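You operate a simulated robot arm through the tools that you are given. There is no shell and no other tool.

You are at the controls of a simulated robot arm. One attempt, no reset.

TASK
Drain the end basin, rinse its plug clean and plug it again.
Fine: rinse the drain plug at tap 9; tap off, no other tap run, no water left in the basin. What is to be rubbed or washed off counts as gone when no trace of it is left.

It is judged by the outcome, as a careful person would: the job done as asked, and still so three seconds after it is handed in. It fails if anything else is knocked over, pushed out of place, dropped, spilled or broken.

THE ROBOT
A 7-joint arm with a two-finger gripper, fixed in place. Base frame: the origin is at the foot of the arm, x ahead of it, y to its left, z up; the work surface is at about z = 0.9. Units: m, degrees, N and s.
With the tool pointing down near the work surface it reaches from about 0.34 to 0.72 m from the base axis. Its first joint turns from -66.0 to 66.0 degrees. Payload 2.45 kg.
The tool frame sits at the grasp point between the pads (the TCP): z along the fingers, y along the line on which they close. The tips reach 0.026 m beyond it. The gripper opens to 0.096 m. The gripper's body begins 0.069 m behind the TCP.
Orientation is that of the tool frame in the base frame, as [roll, pitch, yaw] about the fixed x, y, z axes, in that order (R = Rz(yaw) Ry(pitch) Rx(roll)). With the fingers straight down and closing along the base's y, the tool's x points along the base's -x, its y along +y and its z along -z.

THE INTERFACE
- The arm moves only by the tool nudge_tool. Its arguments are lists of equal length, an entry for each row: "angular": the turn, a rotation vector about the tool's x, y, z in degrees, a list of three; "slide": the shift along the tool's x, y, z in m, a list of three; "claw": the opening in per cent of the stroke, from 0 (shut) to 100 (fully open). In form: {"angular": [[wx, wy, wz], ...], "slide": [[x, y, z], ...], "claw": [claw, ...]}. A call has 1 to 20 rows; each row shifts and turns the commanded pose from where the row before left it, along the tool's axes as they then stand. Each row takes 0.2 s and may step no farther than 0.05 m and 8.6 degrees from the row before; otherwise, or with a gripper value out of range, the whole call is refused. A pose out of reach is approached as far as the arm can. The call stops where the force on the tool passes 40 N (or 10 N more than at its start, if that is more) or the arm is blocked; 0.2 s more then pass. Each finger halts on what it meets, pressing with about 36 N; the grip force reading is that of the motor and also rises with nothing between the fingers. The clock runs only during rows and for 0.2 s after the last one: add rows that do not move to give the fingers time. It gives the time, the measured TCP pose, the force on the tool (base axes), the opening and the grip force at its end, in the units of the frame above (readings bear some noise), with the torque about the TCP (base axes, N m) and any sound that the robot's microphone picked up.
- Cameras (640 x 400 px; columns grow to the right, rows downward): "scene" is fixed at [0.1605, -0.3737, 1.4491]; the picture's right is [0.87, -0.49, 0.00], its down [-0.21, -0.38, -0.90] and it looks along [0.45, 0.78, -0.43] (base axes); focal length 354 px, centre (320, 200). "wrist" rides on the gripper at [0.082, 0.003, -0.098] in the tool frame; the picture's right is [-0.04, 1.00, 0.00], its down [-0.73, -0.03, -0.68] and it looks along [-0.68, -0.03, 0.73] (tool axes); focal length 256 px, centre (320, 200). There is no depth. A picture from a camera that has moved, and an enlarged one, comes with that camera's place and axes in the base frame and with its lens. The place of the scene camera against the robot may be out by one fixed shift of up to 0.018 m in any direction.
- grab_frame(camera): a new picture of that camera. No time passes.
- enlarge(camera, box): a new picture of the part [left, top, right, bottom] of that camera's present view, enlarged. No time passes.
- close_job(): hands the job in; it is judged then, once.

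Places have to be worked out from the pictures, the camera data and where the tool is seen. Open the gripper and draw the arm clear of the work before you hand the job in, unless the task says otherwise.

The tools are called after "Call:" as name(argument=value, ...) on one line, values as JSON. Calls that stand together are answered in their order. nudge_tool: Moves the arm, as the interface text tells. Its arguments: {"type":"object","properties":{"angular":{"type":"array","items":{"type":"array","items":{"type":"number"}}},"slide":{"type":"array","items":{"type":"array","items":{"type":"number"}}},"claw":{"type":"array","items":{"type":"number"}}},"required":["angular","slide","claw"]} The other tools are called the same way: grab_frame (camera) takes a picture; enlarge (camera, box) takes an enlarged picture of a part of a camera's view; close_job () hands the job in.

At the start:

```text
clock: 0.0
tcp_pos: [0.4811, 0.1019, 1.2402]
tool_rot: [-179.9, 0.0, -179.9]
force: [0.4, -1.1, -1.1]
ft_torque: [0.01, -0.02, -0.01]
grip_width: 0.0961
finger_force: 0.0
```

scene: 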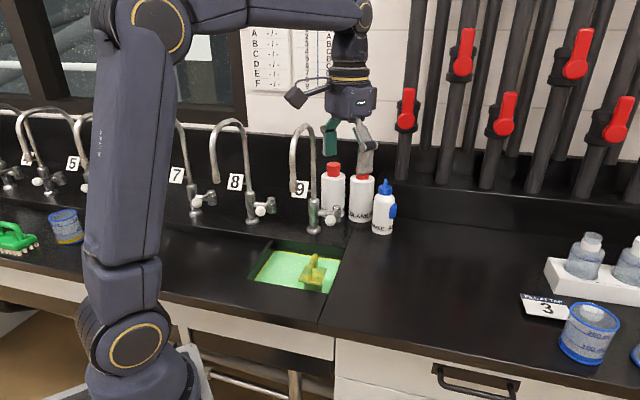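
wrist: 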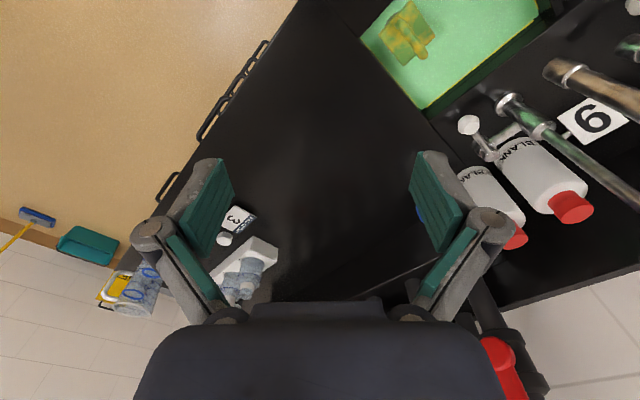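

I start by looking closely at the basin, the plug and the tap from both cameras.

Call:
enlarge(camera="scene", box=[230, 100, 410, 320])

Call:
enlarge(camera="wrist", box=[340, 0, 640, 190])

Call:
enlarge(camera="scene", box=[240, 220, 360, 310])

```text
1.82 times, centred on (320, 210) of scene
camera zoom: at [0.1605, -0.3737, 1.4491], right [0.87, -0.49, 0.0], down [-0.21, -0.38, -0.9], along [0.45, 0.78, -0.43], focal length 643 px, centre (320, 182)
```

zoom: 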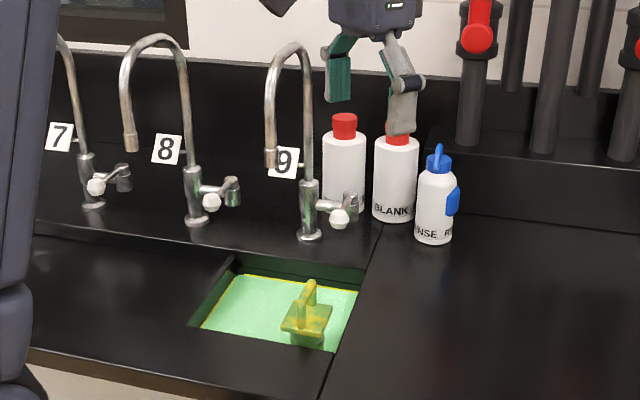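

```text
2.11 times, centred on (490, 95) of wrist
camera zoom: at [0.4003, 0.1051, 1.3382], right [0.04, 1.0, 0.0], down [0.73, -0.03, 0.68], along [0.68, -0.03, -0.73], focal length 539 px, centre (-38, 421)
```

zoom: 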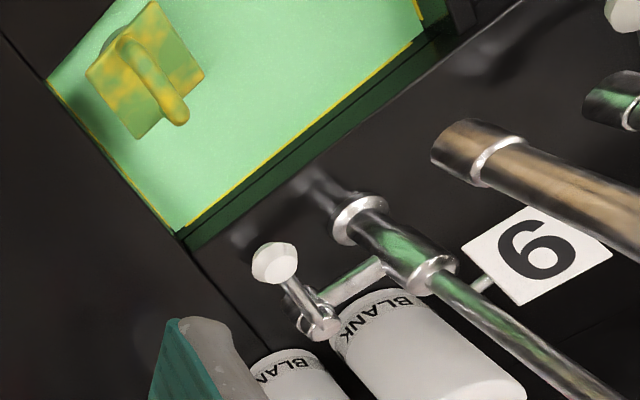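

```text
4.44 times, centred on (300, 265) of scene
camera zoom: at [0.1605, -0.3737, 1.4491], right [0.87, -0.49, 0.0], down [-0.21, -0.38, -0.9], along [0.45, 0.78, -0.43], focal length 1571 px, centre (409, -89)
```

zoom: 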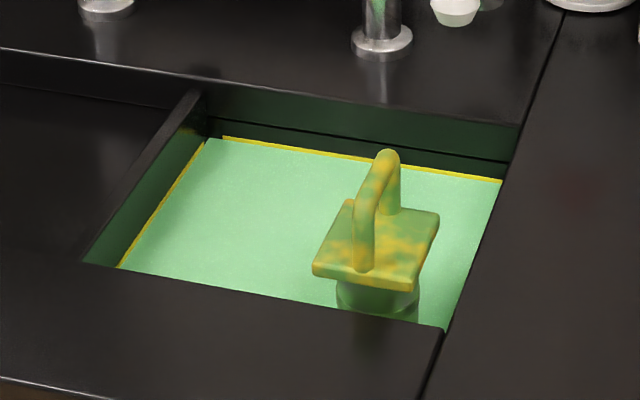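

The bench appears turned about 45° to the base, with the basin at roughly (0.48, 0.22). I turn the tool about the vertical to square the wrist camera to the bench and get a second viewpoint for triangulation.

Call:
nudge_tool(angular=[[0, 0, -7.5], [0, 0, -7.5], [0, 0, -7.5], [0, 0, -7.5], [0, 0, -7.5], [0, 0, -7.5], [0, 0, 0]], slide=[[0.01, 0, 0], [0.01, 0, 0], [0.01, 0, 0], [0.01, 0, 0], [0.01, 0, 0], [0.01, 0, 0], [0, 0, 0]], claw=[100, 100, 100, 100, 100, 100, 100])

Call:
grab_frame(camera="wrist")

Call:
grab_frame(camera="scene")

```text
clock: 1.6
tcp_pos: [0.4248, 0.0828, 1.2381]
tool_rot: [180.0, -0.1, -134.9]
force: [-0.2, -0.9, -0.2]
ft_torque: [-0.02, 0.02, -0.02]
grip_width: 0.0959
finger_force: 0.1
```

```text
taken
camera wrist: at [0.3659, 0.0273, 1.3372], right [-0.68, 0.73, 0.0], down [0.54, 0.5, 0.68], along [0.5, 0.46, -0.73], focal length 256 px, centre (320, 200)
```

wrist: 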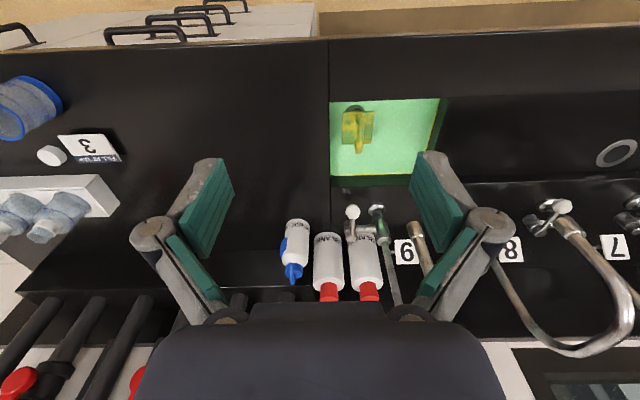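

```text
taken
```

scene: 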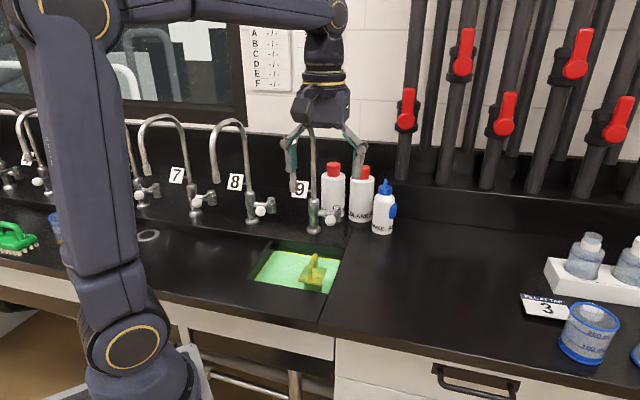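

The camera is now square to the bench. I enlarge the basin and tap from here.

Call:
enlarge(camera="wrist", box=[310, 80, 470, 180])

Call:
enlarge(camera="wrist", box=[270, 170, 470, 310])

Call:
enlarge(camera="scene", box=[260, 130, 380, 240])

```text
4.00 times, centred on (390, 130) of wrist
camera zoom: at [0.3659, 0.0273, 1.3372], right [-0.68, 0.73, 0.0], down [0.54, 0.5, 0.68], along [0.5, 0.46, -0.73], focal length 1024 px, centre (40, 480)
```

zoom: 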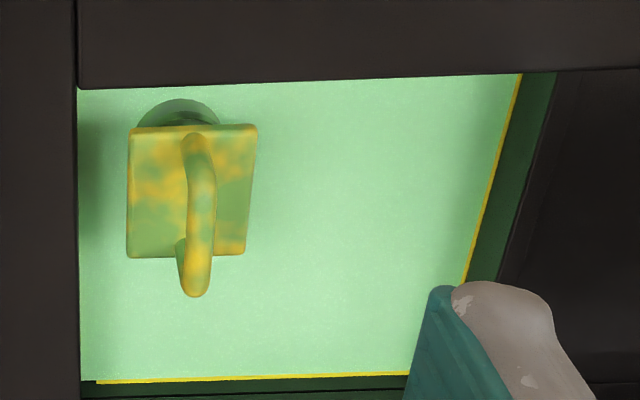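

```text
2.86 times, centred on (370, 240) of wrist
camera zoom: at [0.3659, 0.0273, 1.3372], right [-0.68, 0.73, 0.0], down [0.54, 0.5, 0.68], along [0.5, 0.46, -0.73], focal length 731 px, centre (177, 86)
```

zoom: 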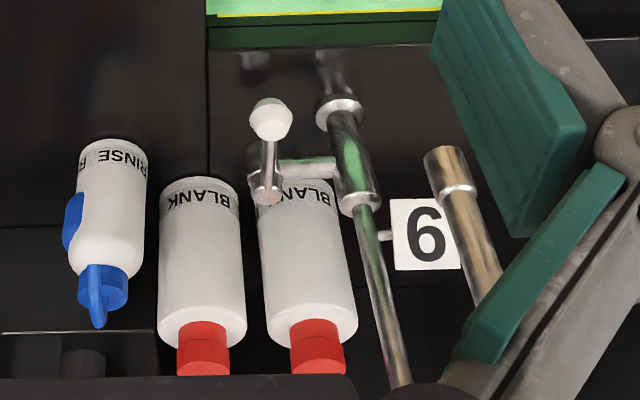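

```text
3.64 times, centred on (320, 185) of scene
camera zoom: at [0.1605, -0.3737, 1.4491], right [0.87, -0.49, 0.0], down [-0.21, -0.38, -0.9], along [0.45, 0.78, -0.43], focal length 1286 px, centre (320, 254)
```

zoom: 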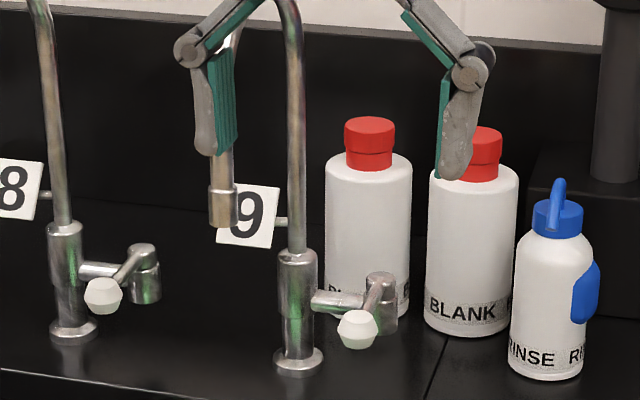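

Triangulating the two wrist views: plug plate centre about (0.482, 0.228, 0.90) with an arched handle to z≈0.94 lying along the front-back direction, nozzle mouth about (0.484, 0.317, 1.085), lever knob about (0.585, 0.315, 0.988). I move above the plug with the gripper half closed and look again.

Call:
nudge_tool(angular=[[0, 0, 0], [0, 0, 0], [0, 0, 0], [0, 0, 0], [0, 0, 0], [0, 0, 0]], slide=[[-0.0287, 0.0126, 0.028], [-0.0287, 0.0126, 0.028], [-0.0287, 0.0126, 0.028], [-0.0287, 0.0126, 0.028], [-0.0287, 0.0126, 0.028], [0, 0, 0]], claw=[60, 60, 60, 60, 60, 60])

Call:
grab_frame(camera="wrist")

Call:
grab_frame(camera="scene")

```text
clock: 3.0
tcp_pos: [0.4834, 0.229, 1.0976]
tool_rot: [-180.0, -0.1, -135.0]
force: [0.4, -1.1, 0.5]
ft_torque: [0.0, 0.0, 0.0]
grip_width: 0.0577
finger_force: 0.0
```

```text
taken
camera wrist: at [0.4248, 0.1735, 1.1962], right [-0.68, 0.74, 0.0], down [0.54, 0.5, 0.68], along [0.5, 0.46, -0.73], focal length 256 px, centre (320, 200)
```

wrist: 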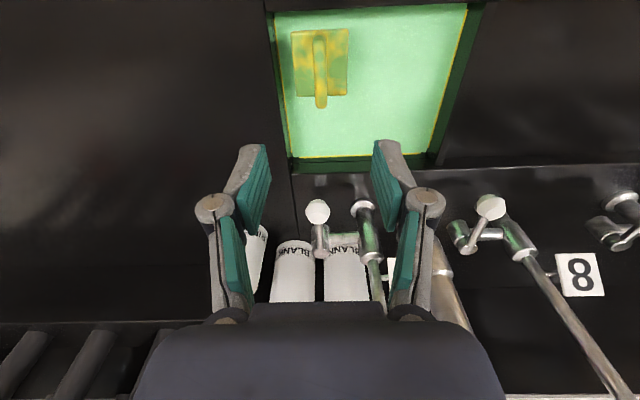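

```text
taken
```

scene: 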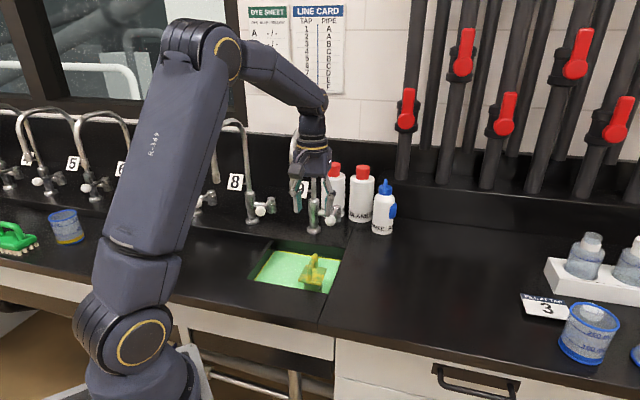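

A line card and a dye sheet have become visible on the wall; I read them before acting.

Call:
enlarge(camera="scene", box=[240, 0, 350, 70])

Call:
enlarge(camera="scene", box=[380, 0, 640, 200])

Call:
enlarge(camera="wrist", box=[260, 0, 480, 140])

Call:
enlarge(camera="wrist", box=[260, 160, 480, 310])

```text
5.71 times, centred on (295, 35) of scene
camera zoom: at [0.1605, -0.3737, 1.4491], right [0.87, -0.49, 0.0], down [-0.21, -0.38, -0.9], along [0.45, 0.78, -0.43], focal length 2020 px, centre (463, 1143)
```

zoom: 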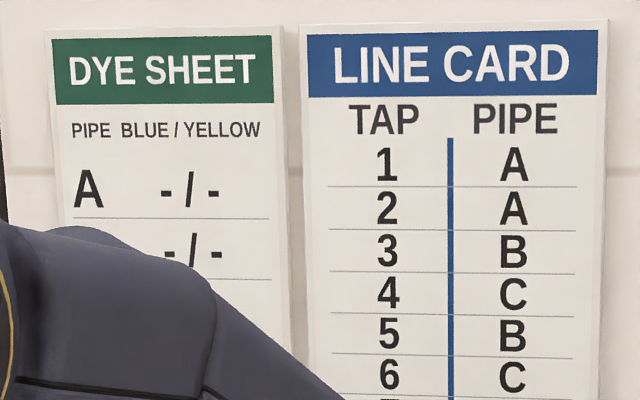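

```text
2.00 times, centred on (510, 100) of scene
camera zoom: at [0.1605, -0.3737, 1.4491], right [0.87, -0.49, 0.0], down [-0.21, -0.38, -0.9], along [0.45, 0.78, -0.43], focal length 707 px, centre (-60, 400)
```

zoom: 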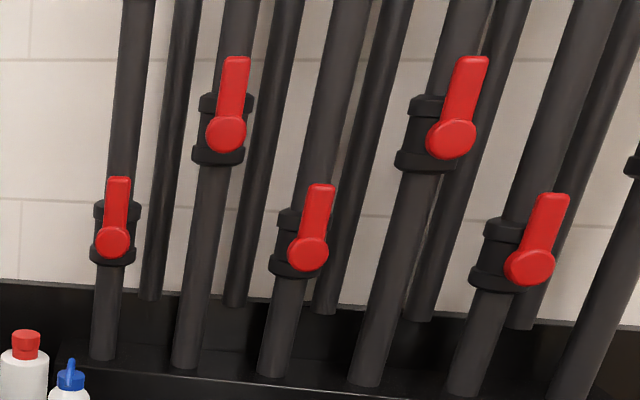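

```text
2.86 times, centred on (370, 70) of wrist
camera zoom: at [0.4248, 0.1735, 1.1962], right [-0.68, 0.74, 0.0], down [0.54, 0.5, 0.68], along [0.5, 0.46, -0.73], focal length 731 px, centre (177, 571)
```

zoom: 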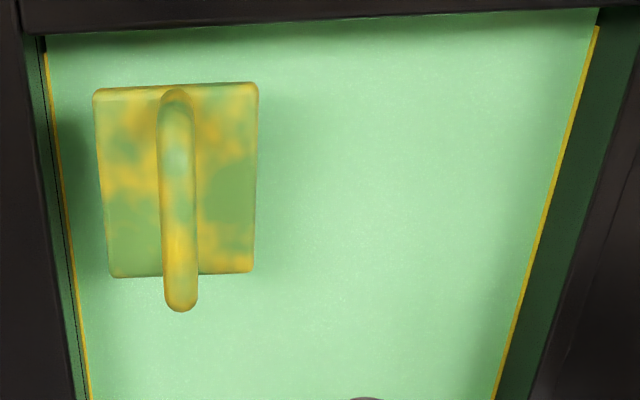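

```text
2.67 times, centred on (370, 235) of wrist
camera zoom: at [0.4248, 0.1735, 1.1962], right [-0.68, 0.74, 0.0], down [0.54, 0.5, 0.68], along [0.5, 0.46, -0.73], focal length 683 px, centre (187, 107)
```

zoom: 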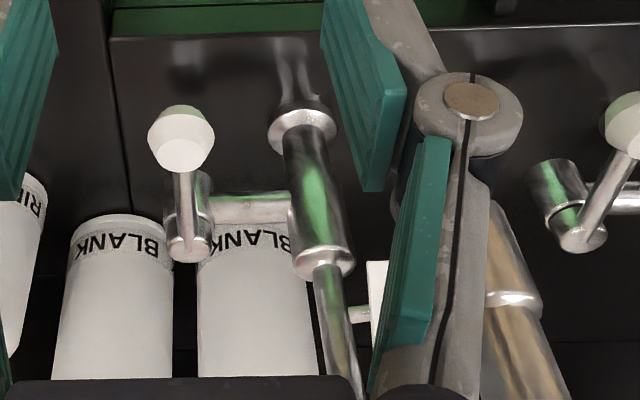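

All red line valves lie along their pipes, so nothing about the supply needs touching. The third view puts the plug at (0.480, 0.2245), plate top z≈0.91, handle top z≈0.95; I descend onto the handle.

Call:
nudge_tool(angular=[[0, 0, 0], [0, 0, 0], [0, 0, 0], [0, 0, 0], [0, 0, 0]], slide=[[0.0056, -0.0008, 0.04], [0, 0, 0.04], [0, 0, 0.035], [0, 0, 0.025], [0, 0, 0.004]], claw=[60, 60, 60, 60, 60])

Call:
grab_frame(camera="wrist")

Call:
enlarge(camera="scene", box=[240, 180, 380, 310])

```text
clock: 4.2
tcp_pos: [0.4784, 0.2245, 0.9561]
tool_rot: [180.0, 0.1, -135.0]
force: [0.0, 0.0, -0.1]
ft_torque: [0.01, 0.0, -0.02]
grip_width: 0.0576
finger_force: 0.1
```

```text
taken
camera wrist: at [0.4185, 0.1697, 1.054], right [-0.68, 0.74, 0.0], down [0.54, 0.5, 0.68], along [0.5, 0.46, -0.73], focal length 256 px, centre (320, 200)
```

wrist: 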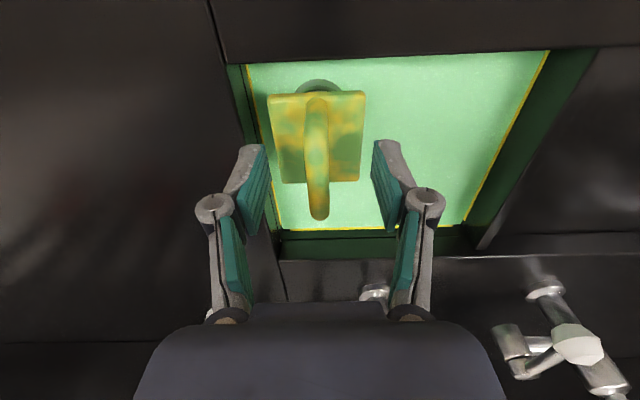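

```text
3.08 times, centred on (310, 245) of scene
camera zoom: at [0.1605, -0.3737, 1.4491], right [0.87, -0.49, 0.0], down [-0.21, -0.38, -0.9], along [0.45, 0.78, -0.43], focal length 1088 px, centre (351, 62)
```

zoom: 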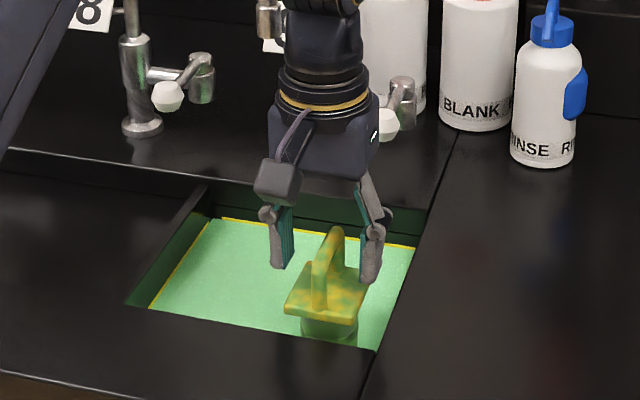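

The handle sits centred between the fingers; tips are at about z=0.930 with the plate at 0.906. I lower 15 mm more and close on the handle.

Call:
nudge_tool(angular=[[0, 0, 0], [0, 0, 0], [0, 0, 0], [0, 0, 0], [0, 0, 0], [0, 0, 0], [0, 0, 0]], slide=[[-0.002, 0, 0.008], [0, 0, 0.007], [0, 0, 0], [0, 0, 0], [0, 0, 0], [0, 0, 0], [0, 0, 0]], claw=[60, 60, 0, 0, 0, 0, 0])

Call:
grab_frame(camera="wrist")

```text
clock: 5.8
tcp_pos: [0.4802, 0.2272, 0.9414]
tool_rot: [-179.9, 0.0, -134.9]
force: [-0.1, 0.7, -0.2]
ft_torque: [0.03, -0.03, -0.02]
grip_width: 0.0096
finger_force: 35.6
```

```text
taken
camera wrist: at [0.4211, 0.1716, 1.0391], right [-0.68, 0.74, 0.0], down [0.54, 0.5, 0.68], along [0.5, 0.46, -0.73], focal length 256 px, centre (320, 200)
```

wrist: 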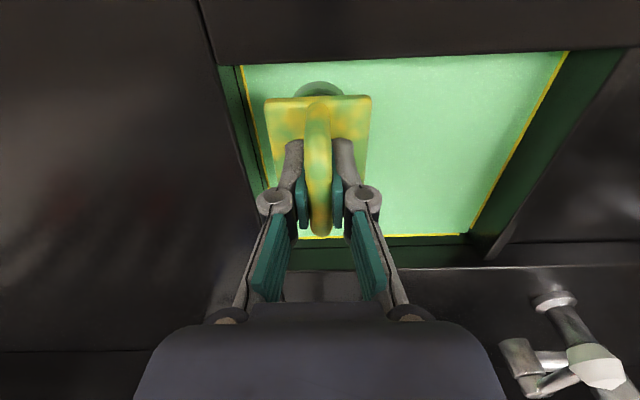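

Gripped at 9.6 mm. Now I lift straight up slowly and watch force and sound.

Call:
nudge_tool(angular=[[0, 0, 0], [0, 0, 0], [0, 0, 0], [0, 0, 0], [0, 0, 0], [0, 0, 0]], slide=[[0, 0, -0.01], [0, 0, -0.01], [0, 0, -0.015], [0, 0, -0.015], [0, 0, -0.015], [0, 0, 0]], claw=[0, 0, 0, 0, 0, 0])

Call:
grab_frame(camera="wrist")

Call:
enlarge(camera="scene", box=[240, 180, 380, 310])

```text
clock: 7.2
tcp_pos: [0.4819, 0.2256, 1.0085]
tool_rot: [180.0, 0.0, -135.0]
force: [-0.2, 0.3, -2.8]
ft_torque: [-0.05, 0.0, -0.01]
grip_width: 0.0094
finger_force: 35.9
```

```text
taken
camera wrist: at [0.422, 0.1705, 1.1061], right [-0.68, 0.74, 0.0], down [0.54, 0.5, 0.68], along [0.5, 0.46, -0.73], focal length 256 px, centre (320, 200)
```

wrist: 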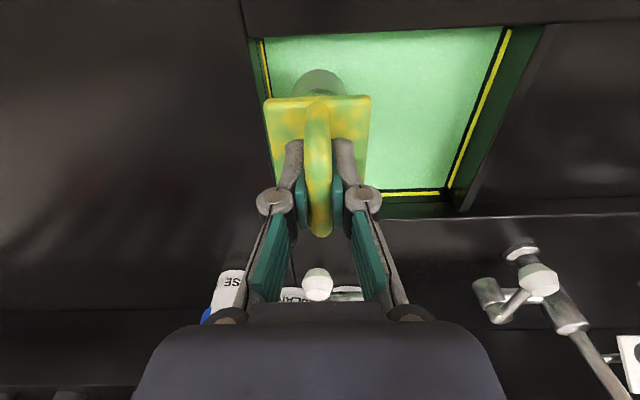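

```text
3.08 times, centred on (310, 245) of scene
camera zoom: at [0.1605, -0.3737, 1.4491], right [0.87, -0.49, 0.0], down [-0.21, -0.38, -0.9], along [0.45, 0.78, -0.43], focal length 1088 px, centre (351, 62)
```

zoom: 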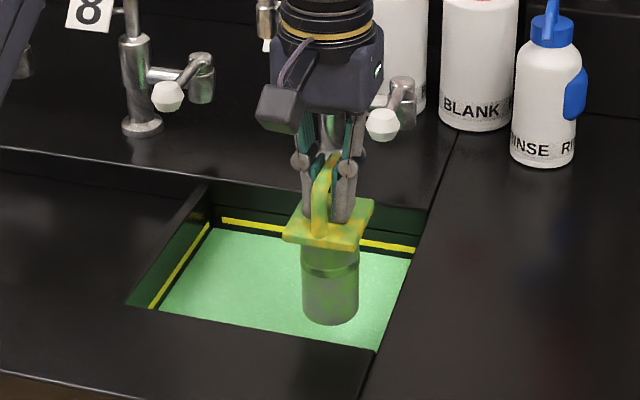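

The plug is out and the level is falling. I hold here while the basin drains.

Call:
nudge_tool(angular=[[0, 0, 0], [0, 0, 0], [0, 0, 0], [0, 0, 0], [0, 0, 0], [0, 0, 0], [0, 0, 0], [0, 0, 0], [0, 0, 0], [0, 0, 0], [0, 0, 0], [0, 0, 0], [0, 0, 0], [0, 0, 0], [0, 0, 0], [0, 0, 0]], slide=[[0, 0, -0.01], [0, 0, -0.01], [0, 0, 0], [0, 0, 0], [0, 0, 0], [0, 0, 0], [0, 0, 0], [0, 0, 0], [0, 0, 0], [0, 0, 0], [0, 0, 0], [0, 0, 0], [0, 0, 0], [0, 0, 0], [0, 0, 0], [0, 0, 0]], claw=[0, 0, 0, 0, 0, 0, 0, 0, 0, 0, 0, 0, 0, 0, 0, 0])

Call:
grab_frame(camera="wrist")

Call:
enlarge(camera="scene", box=[240, 180, 380, 310])

```text
clock: 10.6
tcp_pos: [0.4811, 0.2249, 1.0264]
tool_rot: [-180.0, -0.1, -135.0]
force: [-0.3, -0.1, -2.5]
ft_torque: [0.01, -0.06, -0.02]
grip_width: 0.0098
finger_force: 35.8
```

```text
taken
camera wrist: at [0.4217, 0.1701, 1.1247], right [-0.68, 0.74, 0.0], down [0.54, 0.5, 0.68], along [0.5, 0.46, -0.73], focal length 256 px, centre (320, 200)
```

wrist: 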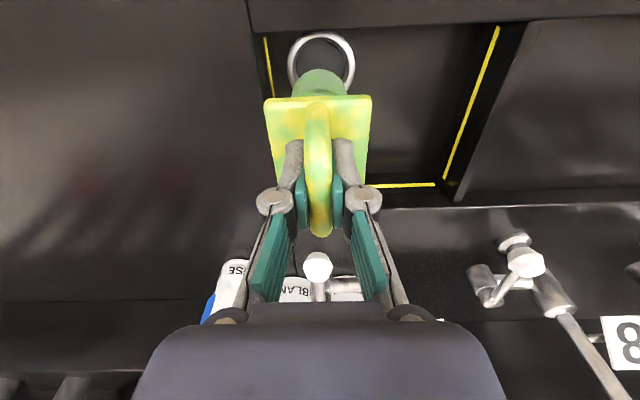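

```text
3.08 times, centred on (310, 245) of scene
camera zoom: at [0.1605, -0.3737, 1.4491], right [0.87, -0.49, 0.0], down [-0.21, -0.38, -0.9], along [0.45, 0.78, -0.43], focal length 1088 px, centre (351, 62)
```

zoom: 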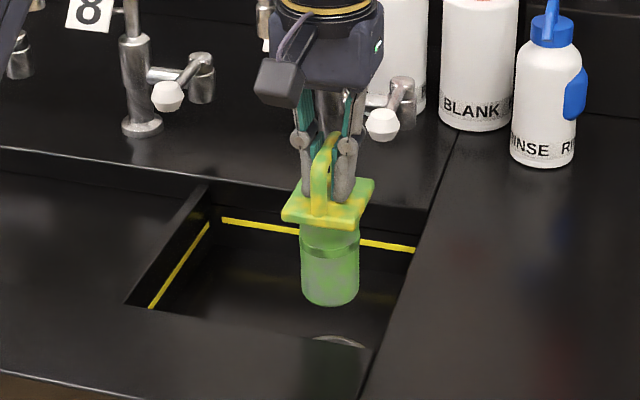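

The basin is empty, and the plug shows dye on plate, handle and body, so all of it must be rinsed. I will stand the plug on the basin floor in the front-left corner to free the gripper for the tap; first I shift along the basin and lower partway.

Call:
nudge_tool(angular=[[0, 0, 0], [0, 0, 0], [0, 0, 0], [0, 0, 0], [0, 0, 0], [0, 0, 0], [0, 0, 0]], slide=[[0, 0.0375, 0], [0, 0.0375, 0], [0, 0.0375, 0], [0, 0, 0.02], [0, 0, 0.02], [0, 0, 0.02], [0, 0, 0]], claw=[0, 0, 0, 0, 0, 0, 0])

Call:
grab_frame(camera="wrist")

Call:
enlarge(camera="scene", box=[220, 140, 380, 310])

```text
clock: 11.1
tcp_pos: [0.4561, 0.2515, 1.0263]
tool_rot: [-179.2, 0.0, -137.1]
force: [6.8, -4.3, -3.1]
ft_torque: [0.5, 0.59, -0.37]
grip_width: 0.0094
finger_force: 36.0
stopped in row 2: the force on the tool passed its limit at 62 N (the readings are from after the stop); the commanded pose is now the measured one
```

```text
taken
camera wrist: at [0.3942, 0.1997, 1.124], right [-0.65, 0.76, -0.02], down [0.55, 0.49, 0.68], along [0.52, 0.43, -0.73], focal length 256 px, centre (320, 200)
```

wrist: 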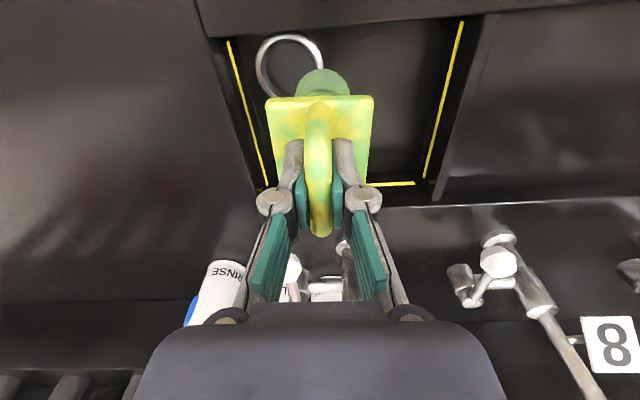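

```text
2.35 times, centred on (300, 225) of scene
camera zoom: at [0.1607, -0.3739, 1.4491], right [0.87, -0.49, 0.0], down [-0.21, -0.38, -0.9], along [0.45, 0.78, -0.43], focal length 832 px, centre (367, 141)
```

zoom: 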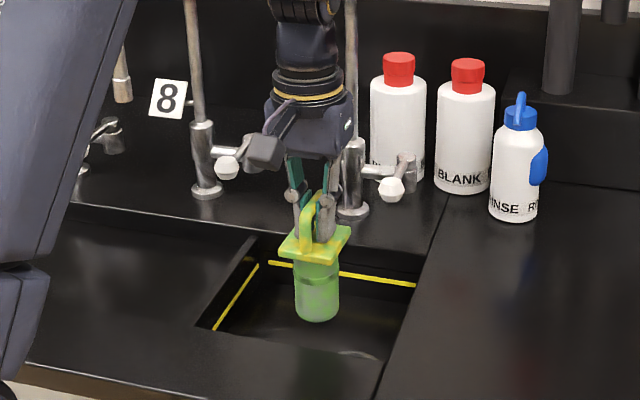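

The wrist housing bumped the tap spout (the torque puts contact about 0.1 m above the TCP, on the spout side), so there isn't room to stand the plug there. I back away, restore the orientation, and check that the tap is unharmed.

Call:
nudge_tool(angular=[[0, 0, 0], [-0.8, 0, -2.1], [0, 0, 0]], slide=[[0.003, -0.02, 0], [0.0, -0.017, 0], [0, 0, 0]], claw=[0, 0, 0])

Call:
grab_frame(camera="scene")

Call:
grab_frame(camera="wrist")

```text
clock: 11.9
tcp_pos: [0.4777, 0.2244, 1.0262]
tool_rot: [-179.9, 0.0, -134.7]
force: [0.4, 0.1, -2.6]
ft_torque: [0.0, 0.05, -0.01]
grip_width: 0.01
finger_force: 36.1
```

```text
taken
```

scene: 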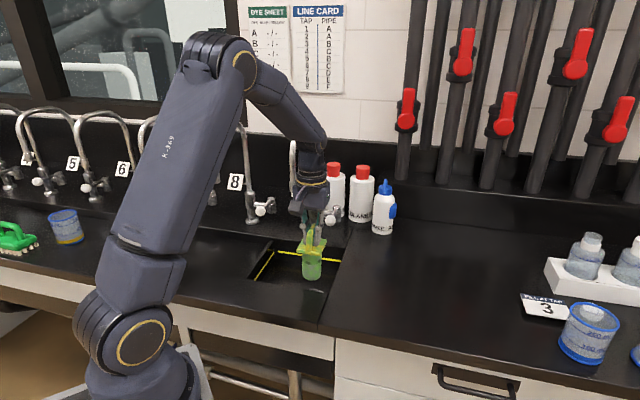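

```text
taken
camera wrist: at [0.4197, 0.1685, 1.1238], right [-0.68, 0.73, 0.0], down [0.54, 0.5, 0.68], along [0.5, 0.46, -0.73], focal length 256 px, centre (320, 200)
```

wrist: 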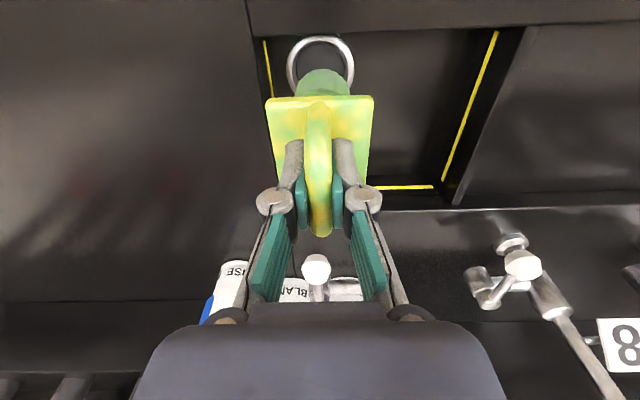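

Everything looks undisturbed. I'll use the drain seat itself as the fixture: put the plug back in the drain while I work the tap, since a short fill is harmless. Lowering to the original grasp pose.

Call:
nudge_tool(angular=[[0, 0, -0.3], [0, 0, 0], [0, 0, 0], [0, 0, 0], [0, 0, 0], [0, 0, 0], [0, 0, 0]], slide=[[-0.0035, -0.0012, 0.015], [0, 0, 0.02], [0, 0, 0.02], [0, 0, 0.015], [0, 0, 0.008], [0, 0, 0.005], [0, 0, 0]], claw=[0, 0, 0, 0, 0, 0, 0])

Call:
grab_frame(camera="wrist")

Call:
enlarge(camera="scene", box=[240, 180, 380, 310])

```text
clock: 13.5
tcp_pos: [0.4832, 0.227, 0.943]
tool_rot: [-180.0, 0.1, -134.5]
force: [0.3, 0.2, -2.6]
ft_torque: [0.01, -0.01, -0.01]
grip_width: 0.01
finger_force: 36.0
```

```text
taken
camera wrist: at [0.4233, 0.1705, 1.0413], right [-0.69, 0.73, 0.0], down [0.53, 0.5, 0.68], along [0.5, 0.47, -0.73], focal length 256 px, centre (320, 200)
```

wrist: 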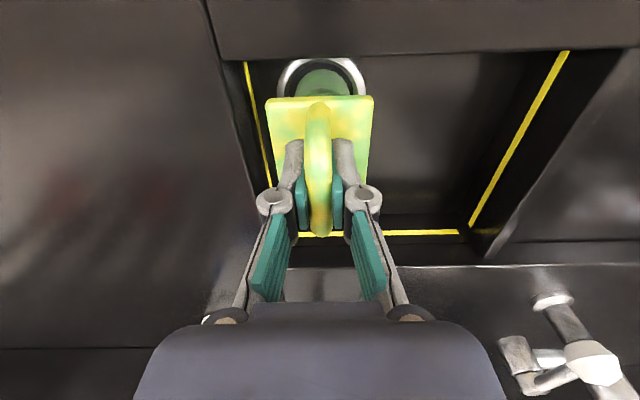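

```text
3.08 times, centred on (310, 245) of scene
camera zoom: at [0.1605, -0.3737, 1.4491], right [0.87, -0.49, 0.0], down [-0.21, -0.38, -0.9], along [0.45, 0.78, -0.43], focal length 1088 px, centre (351, 62)
```

zoom: 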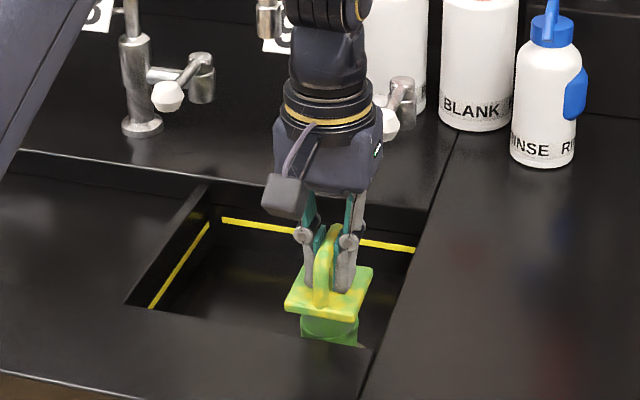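

The body is inside the drain ring but its weight still hangs on the tool (−2.6 N). I lower a few millimetres more to find the seat.

Call:
nudge_tool(angular=[[0, 0, 0], [0, 0, 0], [0, 0, 0]], slide=[[0.001, 0, 0.001], [0, 0, 0.001], [0, 0, 0.001]], claw=[0, 0, 0])

```text
clock: 14.3
tcp_pos: [0.4806, 0.2249, 0.9406]
tool_rot: [180.0, 0.1, -134.4]
force: [-0.2, 0.3, 5.2]
ft_torque: [-0.05, 0.0, -0.05]
grip_width: 0.0093
finger_force: 36.1
```

Contact force flipped to +5 N: the plug is seated. I release, rise clear and begin tilting the tool toward the tap so the wrist stays in front of the spout.

Call:
nudge_tool(angular=[[0, 0, 0], [0, 0, 0], [0, 0, 0], [0, 0, 0], [0, 0, 0], [0, 0, 0], [0, 0, 0], [0, 0, 0], [0, 0, 0]], slide=[[0, 0, 0], [0, 0, 0], [0, 0, 0], [0, 0, 0], [0, 0, 0], [0, 0, -0.02], [0.005, 0, -0.03], [0.005, -0.005, -0.04], [0, 0, 0]], claw=[50, 50, 50, 50, 50, 50, 50, 50, 50])

Call:
nudge_tool(angular=[[0, -8.2, 0], [0, -8.2, 0], [0, -8.2, 0], [0, -8.2, 0], [0, -8.2, 0], [0, -8.2, 0], [0, -8.2, 0], [0, -8.2, 0], [0, 0, 0]], slide=[[0, 0, 0], [0, 0, 0], [0, 0, 0], [0, 0, 0], [0, 0, 0], [0, 0, 0], [0, 0, 0], [0, 0, 0], [0, 0, 0]], claw=[50, 50, 50, 50, 50, 50, 50, 50, 50])

Call:
grab_frame(camera="wrist")

Call:
grab_frame(camera="scene")

```text
clock: 16.3
tcp_pos: [0.4802, 0.2147, 1.0306]
tool_rot: [179.9, 0.0, -134.4]
force: [0.1, -0.2, 0.6]
ft_torque: [-0.02, 0.0, -0.01]
grip_width: 0.0482
finger_force: 0.1
```

```text
clock: 18.3
tcp_pos: [0.4774, 0.215, 1.0305]
tool_rot: [180.0, 65.7, -134.3]
force: [-0.1, 0.3, -0.1]
ft_torque: [0.01, -0.01, -0.01]
grip_width: 0.0478
finger_force: 0.0
```

```text
taken
camera wrist: at [0.3892, 0.1291, 0.9962], right [-0.7, 0.71, 0.04], down [-0.2, -0.25, 0.95], along [0.68, 0.66, 0.32], focal length 256 px, centre (320, 200)
```

wrist: 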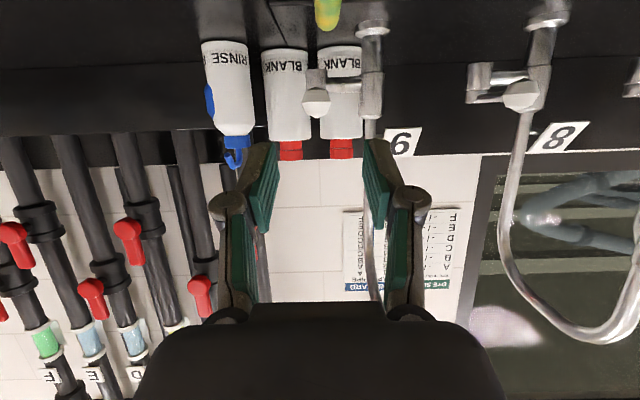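

```text
taken
```

scene: 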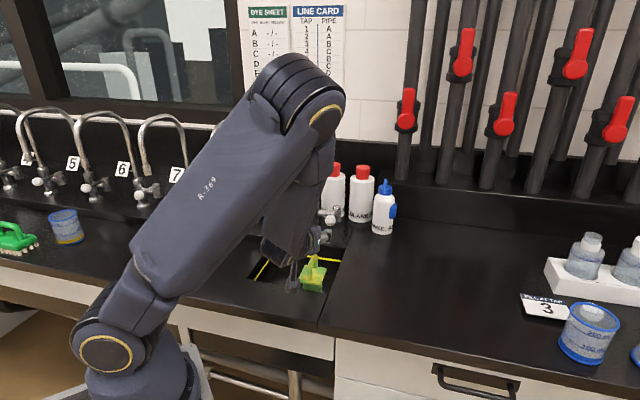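

The plug stayed seated, and the knob is at about (0.584, 0.317, 0.988). To keep the wrist camera clear of the plug handle I reduce the tilt to about 50° and advance most of the way to the knob with the fingers open around it.

Call:
nudge_tool(angular=[[0, 7.9, 0], [0, 7.9, 0], [0, 0, 0], [0, 0, 0], [0, 0, 0], [0, 0, 0]], slide=[[0, 0, 0], [0, 0, 0], [-0.0137, -0.002, 0.0303], [-0.0137, -0.002, 0.0303], [-0.0137, -0.0015, 0.0303], [0, 0, 0]], claw=[50, 50, 50, 50, 50, 50])

Call:
grab_frame(camera="wrist")

Call:
enlarge(camera="scene", box=[230, 140, 390, 310])

```text
clock: 19.7
tcp_pos: [0.5475, 0.2798, 1.0048]
tool_rot: [179.9, 49.8, -134.5]
force: [0.7, -0.1, 0.1]
ft_torque: [-0.03, 0.01, 0.03]
grip_width: 0.0482
finger_force: 0.1
```

```text
taken
camera wrist: at [0.457, 0.1922, 1.0042], right [-0.7, 0.72, 0.03], down [-0.01, -0.05, 1.0], along [0.72, 0.69, 0.04], focal length 256 px, centre (320, 200)
```

wrist: 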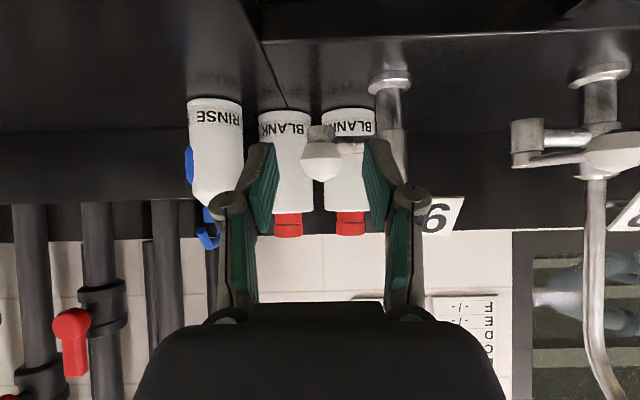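

```text
2.35 times, centred on (310, 225) of scene
camera zoom: at [0.1605, -0.3737, 1.4491], right [0.87, -0.49, 0.0], down [-0.21, -0.38, -0.9], along [0.45, 0.78, -0.43], focal length 832 px, centre (344, 141)
```

zoom: 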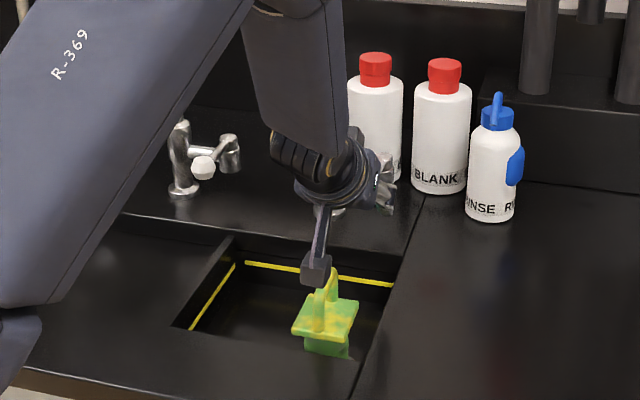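

The knob is centred between the fingers. I advance the last ~4 cm so the fingertips straddle it.

Call:
nudge_tool(angular=[[0, 0, 0], [0, 0, 0], [0, 0, 0]], slide=[[-0.0086, 0, 0.0202], [-0.0086, 0, 0.0202], [0, 0, 0]], claw=[50, 50, 50])

Call:
grab_frame(camera="wrist")

Call:
enlarge(camera="scene", box=[230, 140, 390, 310])

```text
clock: 20.5
tcp_pos: [0.5778, 0.31, 0.9914]
tool_rot: [180.0, 49.8, -134.4]
force: [0.0, 0.8, 0.3]
ft_torque: [0.0, 0.01, -0.02]
grip_width: 0.0482
finger_force: 0.2
```

```text
taken
camera wrist: at [0.4869, 0.2211, 0.993], right [-0.7, 0.72, 0.03], down [-0.01, -0.05, 1.0], along [0.72, 0.69, 0.04], focal length 256 px, centre (320, 200)
```

wrist: 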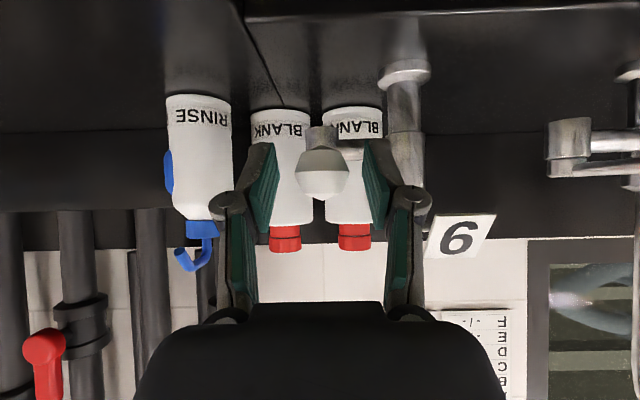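

```text
2.35 times, centred on (310, 225) of scene
camera zoom: at [0.1605, -0.3737, 1.4491], right [0.87, -0.49, 0.0], down [-0.21, -0.38, -0.9], along [0.45, 0.78, -0.43], focal length 832 px, centre (344, 141)
```

zoom: 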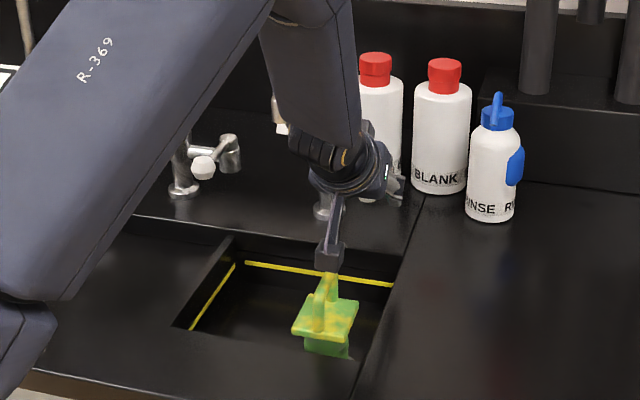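

The knob is caged. I test the lever gently toward the right (away from the spout), watching force and sound.

Call:
nudge_tool(angular=[[0, 0, 0], [0, 0, 0], [0, 0, 0], [0, 0, 0]], slide=[[0, -0.006, 0], [0, -0.006, 0], [0, -0.006, 0], [0, 0, 0]], claw=[50, 50, 50, 50])

Call:
grab_frame(camera="wrist")

```text
clock: 21.5
tcp_pos: [0.591, 0.2968, 0.9909]
tool_rot: [-179.9, 49.8, -134.4]
force: [-0.6, 0.1, 0.9]
ft_torque: [0.0, -0.03, 0.0]
grip_width: 0.0484
finger_force: 0.3
```

```text
taken
camera wrist: at [0.4998, 0.2083, 0.9917], right [-0.7, 0.72, 0.03], down [-0.01, -0.05, 1.0], along [0.72, 0.69, 0.04], focal length 256 px, centre (320, 200)
```

wrist: 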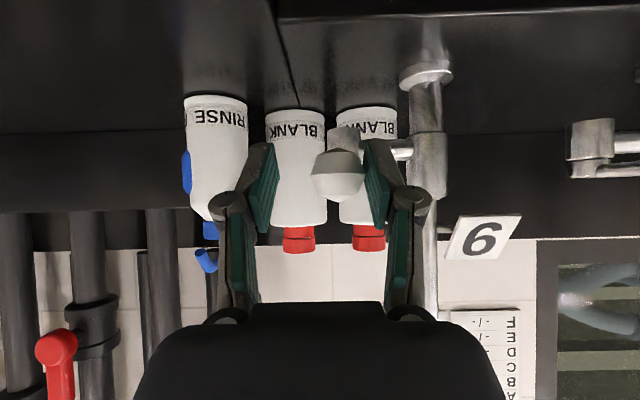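

The lever swings easily to the right with almost no force. I continue a little along its arc and check for water.

Call:
nudge_tool(angular=[[0, 0, 0], [0, 0, 0], [0, 0, 0], [0, 0, 0]], slide=[[0, -0.005, 0], [0, -0.005, 0], [-0.0015, -0.004, 0.002], [0, 0, 0]], claw=[50, 50, 50, 50])

Call:
grab_frame(camera="wrist")

Call:
enlarge(camera="scene", box=[230, 140, 390, 310])

```text
clock: 22.5
tcp_pos: [0.6035, 0.2887, 0.9912]
tool_rot: [179.9, 49.7, -134.5]
force: [0.1, -0.3, -0.3]
ft_torque: [0.02, 0.01, -0.02]
grip_width: 0.0479
finger_force: 0.0
```

```text
taken
camera wrist: at [0.5127, 0.2001, 0.9917], right [-0.69, 0.72, 0.03], down [-0.01, -0.05, 1.0], along [0.72, 0.69, 0.04], focal length 256 px, centre (320, 200)
```

wrist: 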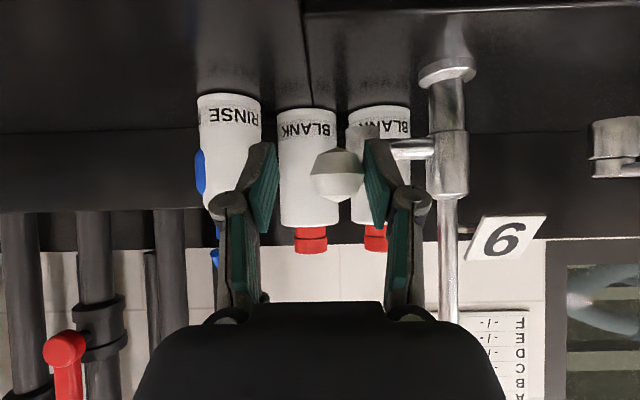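

```text
2.35 times, centred on (310, 225) of scene
camera zoom: at [0.1605, -0.3737, 1.4491], right [0.87, -0.49, 0.0], down [-0.21, -0.38, -0.9], along [0.45, 0.78, -0.43], focal length 832 px, centre (344, 141)
```

zoom: 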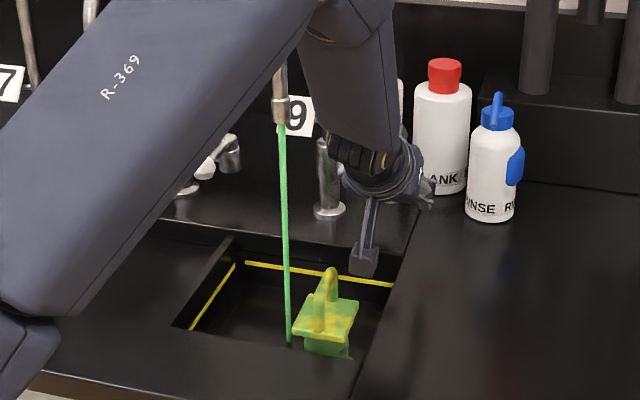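

Tap 9 runs (a green-tinted stream falling inside the basin at the expected spot). I back out of the lever and return upright above the plug handle.

Call:
nudge_tool(angular=[[0, 0, 0], [0, 0, 0], [0, 0, 0], [0, 0, 0], [0, 0, 0], [0, 8.3, 0], [0, 8.3, 0], [0, 8.3, 0], [0, 8.3, 0], [0, 8.3, 0], [0, 8.3, 0], [0, 0, 0]], slide=[[0, 0.004, 0], [0.0139, 0, -0.034], [0.0139, 0, -0.034], [0.0139, 0, -0.034], [0.0139, 0, -0.034], [0, 0.006, 0], [0, 0.006, 0], [0, 0.007, 0], [0, 0.007, 0], [0, 0.006, 0], [0, 0.006, 0], [0, 0, 0]], claw=[50, 50, 50, 50, 50, 50, 50, 50, 50, 50, 50, 50])

Call:
grab_frame(camera="wrist")

Call:
enlarge(camera="scene", box=[230, 140, 390, 310])

```text
clock: 25.1
tcp_pos: [0.4745, 0.2181, 1.0348]
tool_rot: [180.0, -0.2, -134.5]
force: [-0.7, -0.5, 0.4]
ft_torque: [-0.02, 0.0, 0.03]
grip_width: 0.048
finger_force: 0.1
```

```text
taken
camera wrist: at [0.4156, 0.1632, 1.1333], right [-0.69, 0.73, 0.0], down [0.54, 0.5, 0.68], along [0.49, 0.46, -0.73], focal length 256 px, centre (320, 200)
```

wrist: 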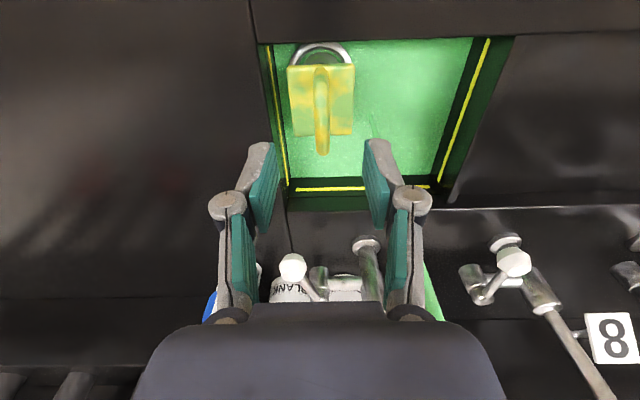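

```text
2.35 times, centred on (310, 225) of scene
camera zoom: at [0.1605, -0.3737, 1.4491], right [0.87, -0.49, 0.0], down [-0.21, -0.38, -0.9], along [0.45, 0.78, -0.43], focal length 832 px, centre (344, 141)
```

zoom: 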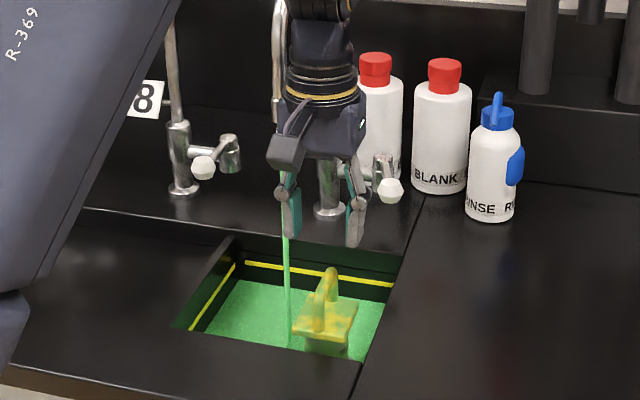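

The basin is filling behind the plug, so I go straight down, grasp the handle and lift the plug out again.

Call:
nudge_tool(angular=[[0, 0, 0], [0, 0, 0], [0, 0, 0], [0, 0, 0], [0, 0, 0], [0, 0, 0], [0, 0, 0], [0, 0, 0], [0, 0, 0], [0, 0, 0], [0, 0, 0], [0, 0, 0], [0, 0, 0]], slide=[[-0.0102, 0.001, 0.02], [0, 0, 0.035], [0, 0, 0.03], [0, 0, 0.0085], [0, 0, 0], [0, 0, 0], [0, 0, 0], [0, 0, 0], [0, 0, -0.015], [0, 0, -0.025], [0, 0, -0.025], [0, 0, -0.025], [0, 0, 0]], claw=[50, 50, 50, 50, 0, 0, 0, 0, 0, 0, 0, 0, 0])

Call:
grab_frame(camera="wrist")

Call:
enlarge(camera="scene", box=[230, 140, 390, 310])

```text
clock: 27.9
tcp_pos: [0.4797, 0.2244, 1.0336]
tool_rot: [180.0, 0.1, -134.3]
force: [0.7, 0.5, -2.4]
ft_torque: [0.0, 0.01, 0.02]
grip_width: 0.0097
finger_force: 35.9
```

```text
taken
camera wrist: at [0.4214, 0.1698, 1.1321], right [-0.69, 0.73, 0.0], down [0.53, 0.5, 0.68], along [0.49, 0.47, -0.73], focal length 256 px, centre (320, 200)
```

wrist: 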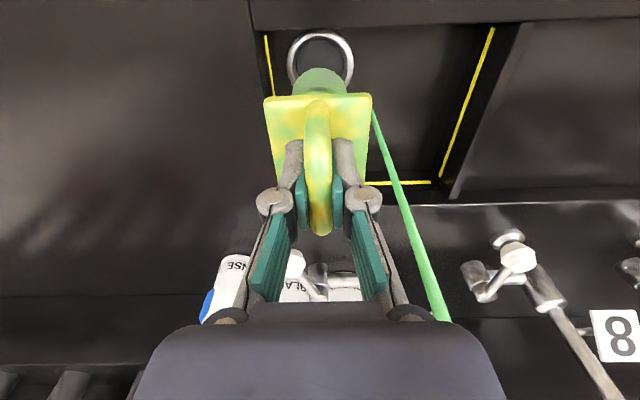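

```text
2.35 times, centred on (310, 225) of scene
camera zoom: at [0.1605, -0.3737, 1.4491], right [0.87, -0.49, 0.0], down [-0.21, -0.38, -0.9], along [0.45, 0.78, -0.43], focal length 832 px, centre (344, 141)
```

zoom: 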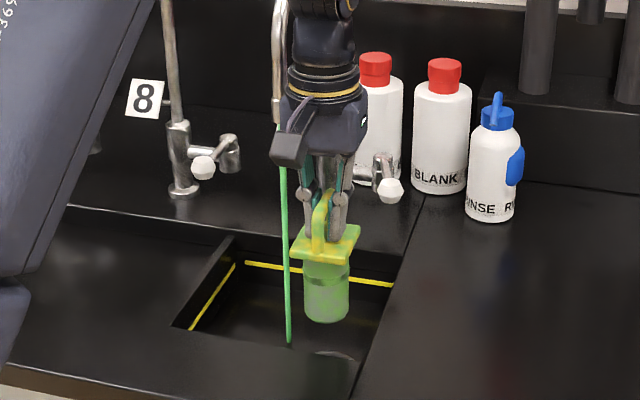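

The basin empties freely through the open drain with the tap running. I ease forward and tilt the plug about 60° so that I can bring it under the stream with the wrist staying in front.

Call:
nudge_tool(angular=[[0, 0, 0], [0, -7.5, 0], [0, -7.5, 0], [0, -7.5, 0], [0, -7.5, 0], [0, -7.5, 0], [0, -7.5, 0], [0, -7.5, 0], [0, -7.5, 0], [0, 0, 0]], slide=[[0.02, 0, 0], [0, 0, 0], [0, 0, 0], [0, 0, 0], [0, 0, 0], [0, 0, 0], [0, 0, 0], [0, 0, 0], [0, 0, 0], [0, 0, 0]], claw=[0, 0, 0, 0, 0, 0, 0, 0, 0, 0])

Call:
grab_frame(camera="wrist")

Call:
enlarge(camera="scene", box=[230, 140, 390, 310])

```text
clock: 30.1
tcp_pos: [0.467, 0.2117, 1.0324]
tool_rot: [179.9, 60.1, -134.5]
force: [0.3, 0.7, -3.3]
ft_torque: [-0.13, 0.12, 0.01]
grip_width: 0.0098
finger_force: 35.5
```

```text
taken
camera wrist: at [0.3772, 0.1243, 1.0105], right [-0.7, 0.71, 0.04], down [-0.13, -0.18, 0.97], along [0.7, 0.68, 0.22], focal length 256 px, centre (320, 200)
```

wrist: 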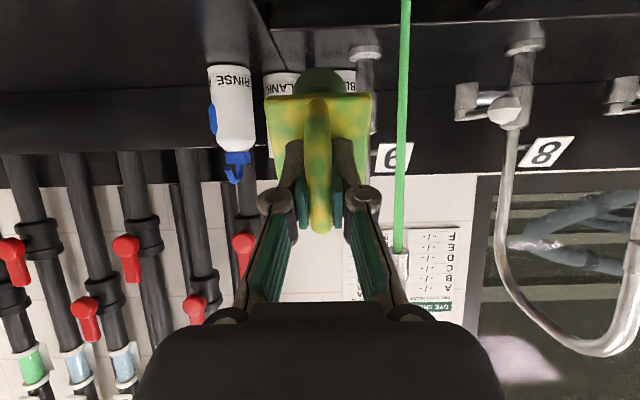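

```text
2.35 times, centred on (310, 225) of scene
camera zoom: at [0.1605, -0.3737, 1.4491], right [0.87, -0.49, 0.0], down [-0.21, -0.38, -0.9], along [0.45, 0.78, -0.43], focal length 832 px, centre (344, 141)
```

zoom: 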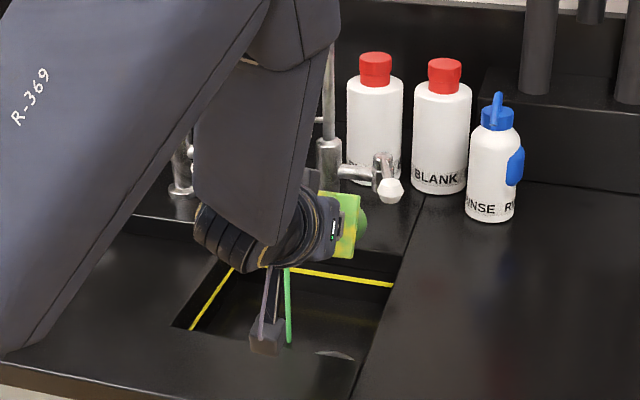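

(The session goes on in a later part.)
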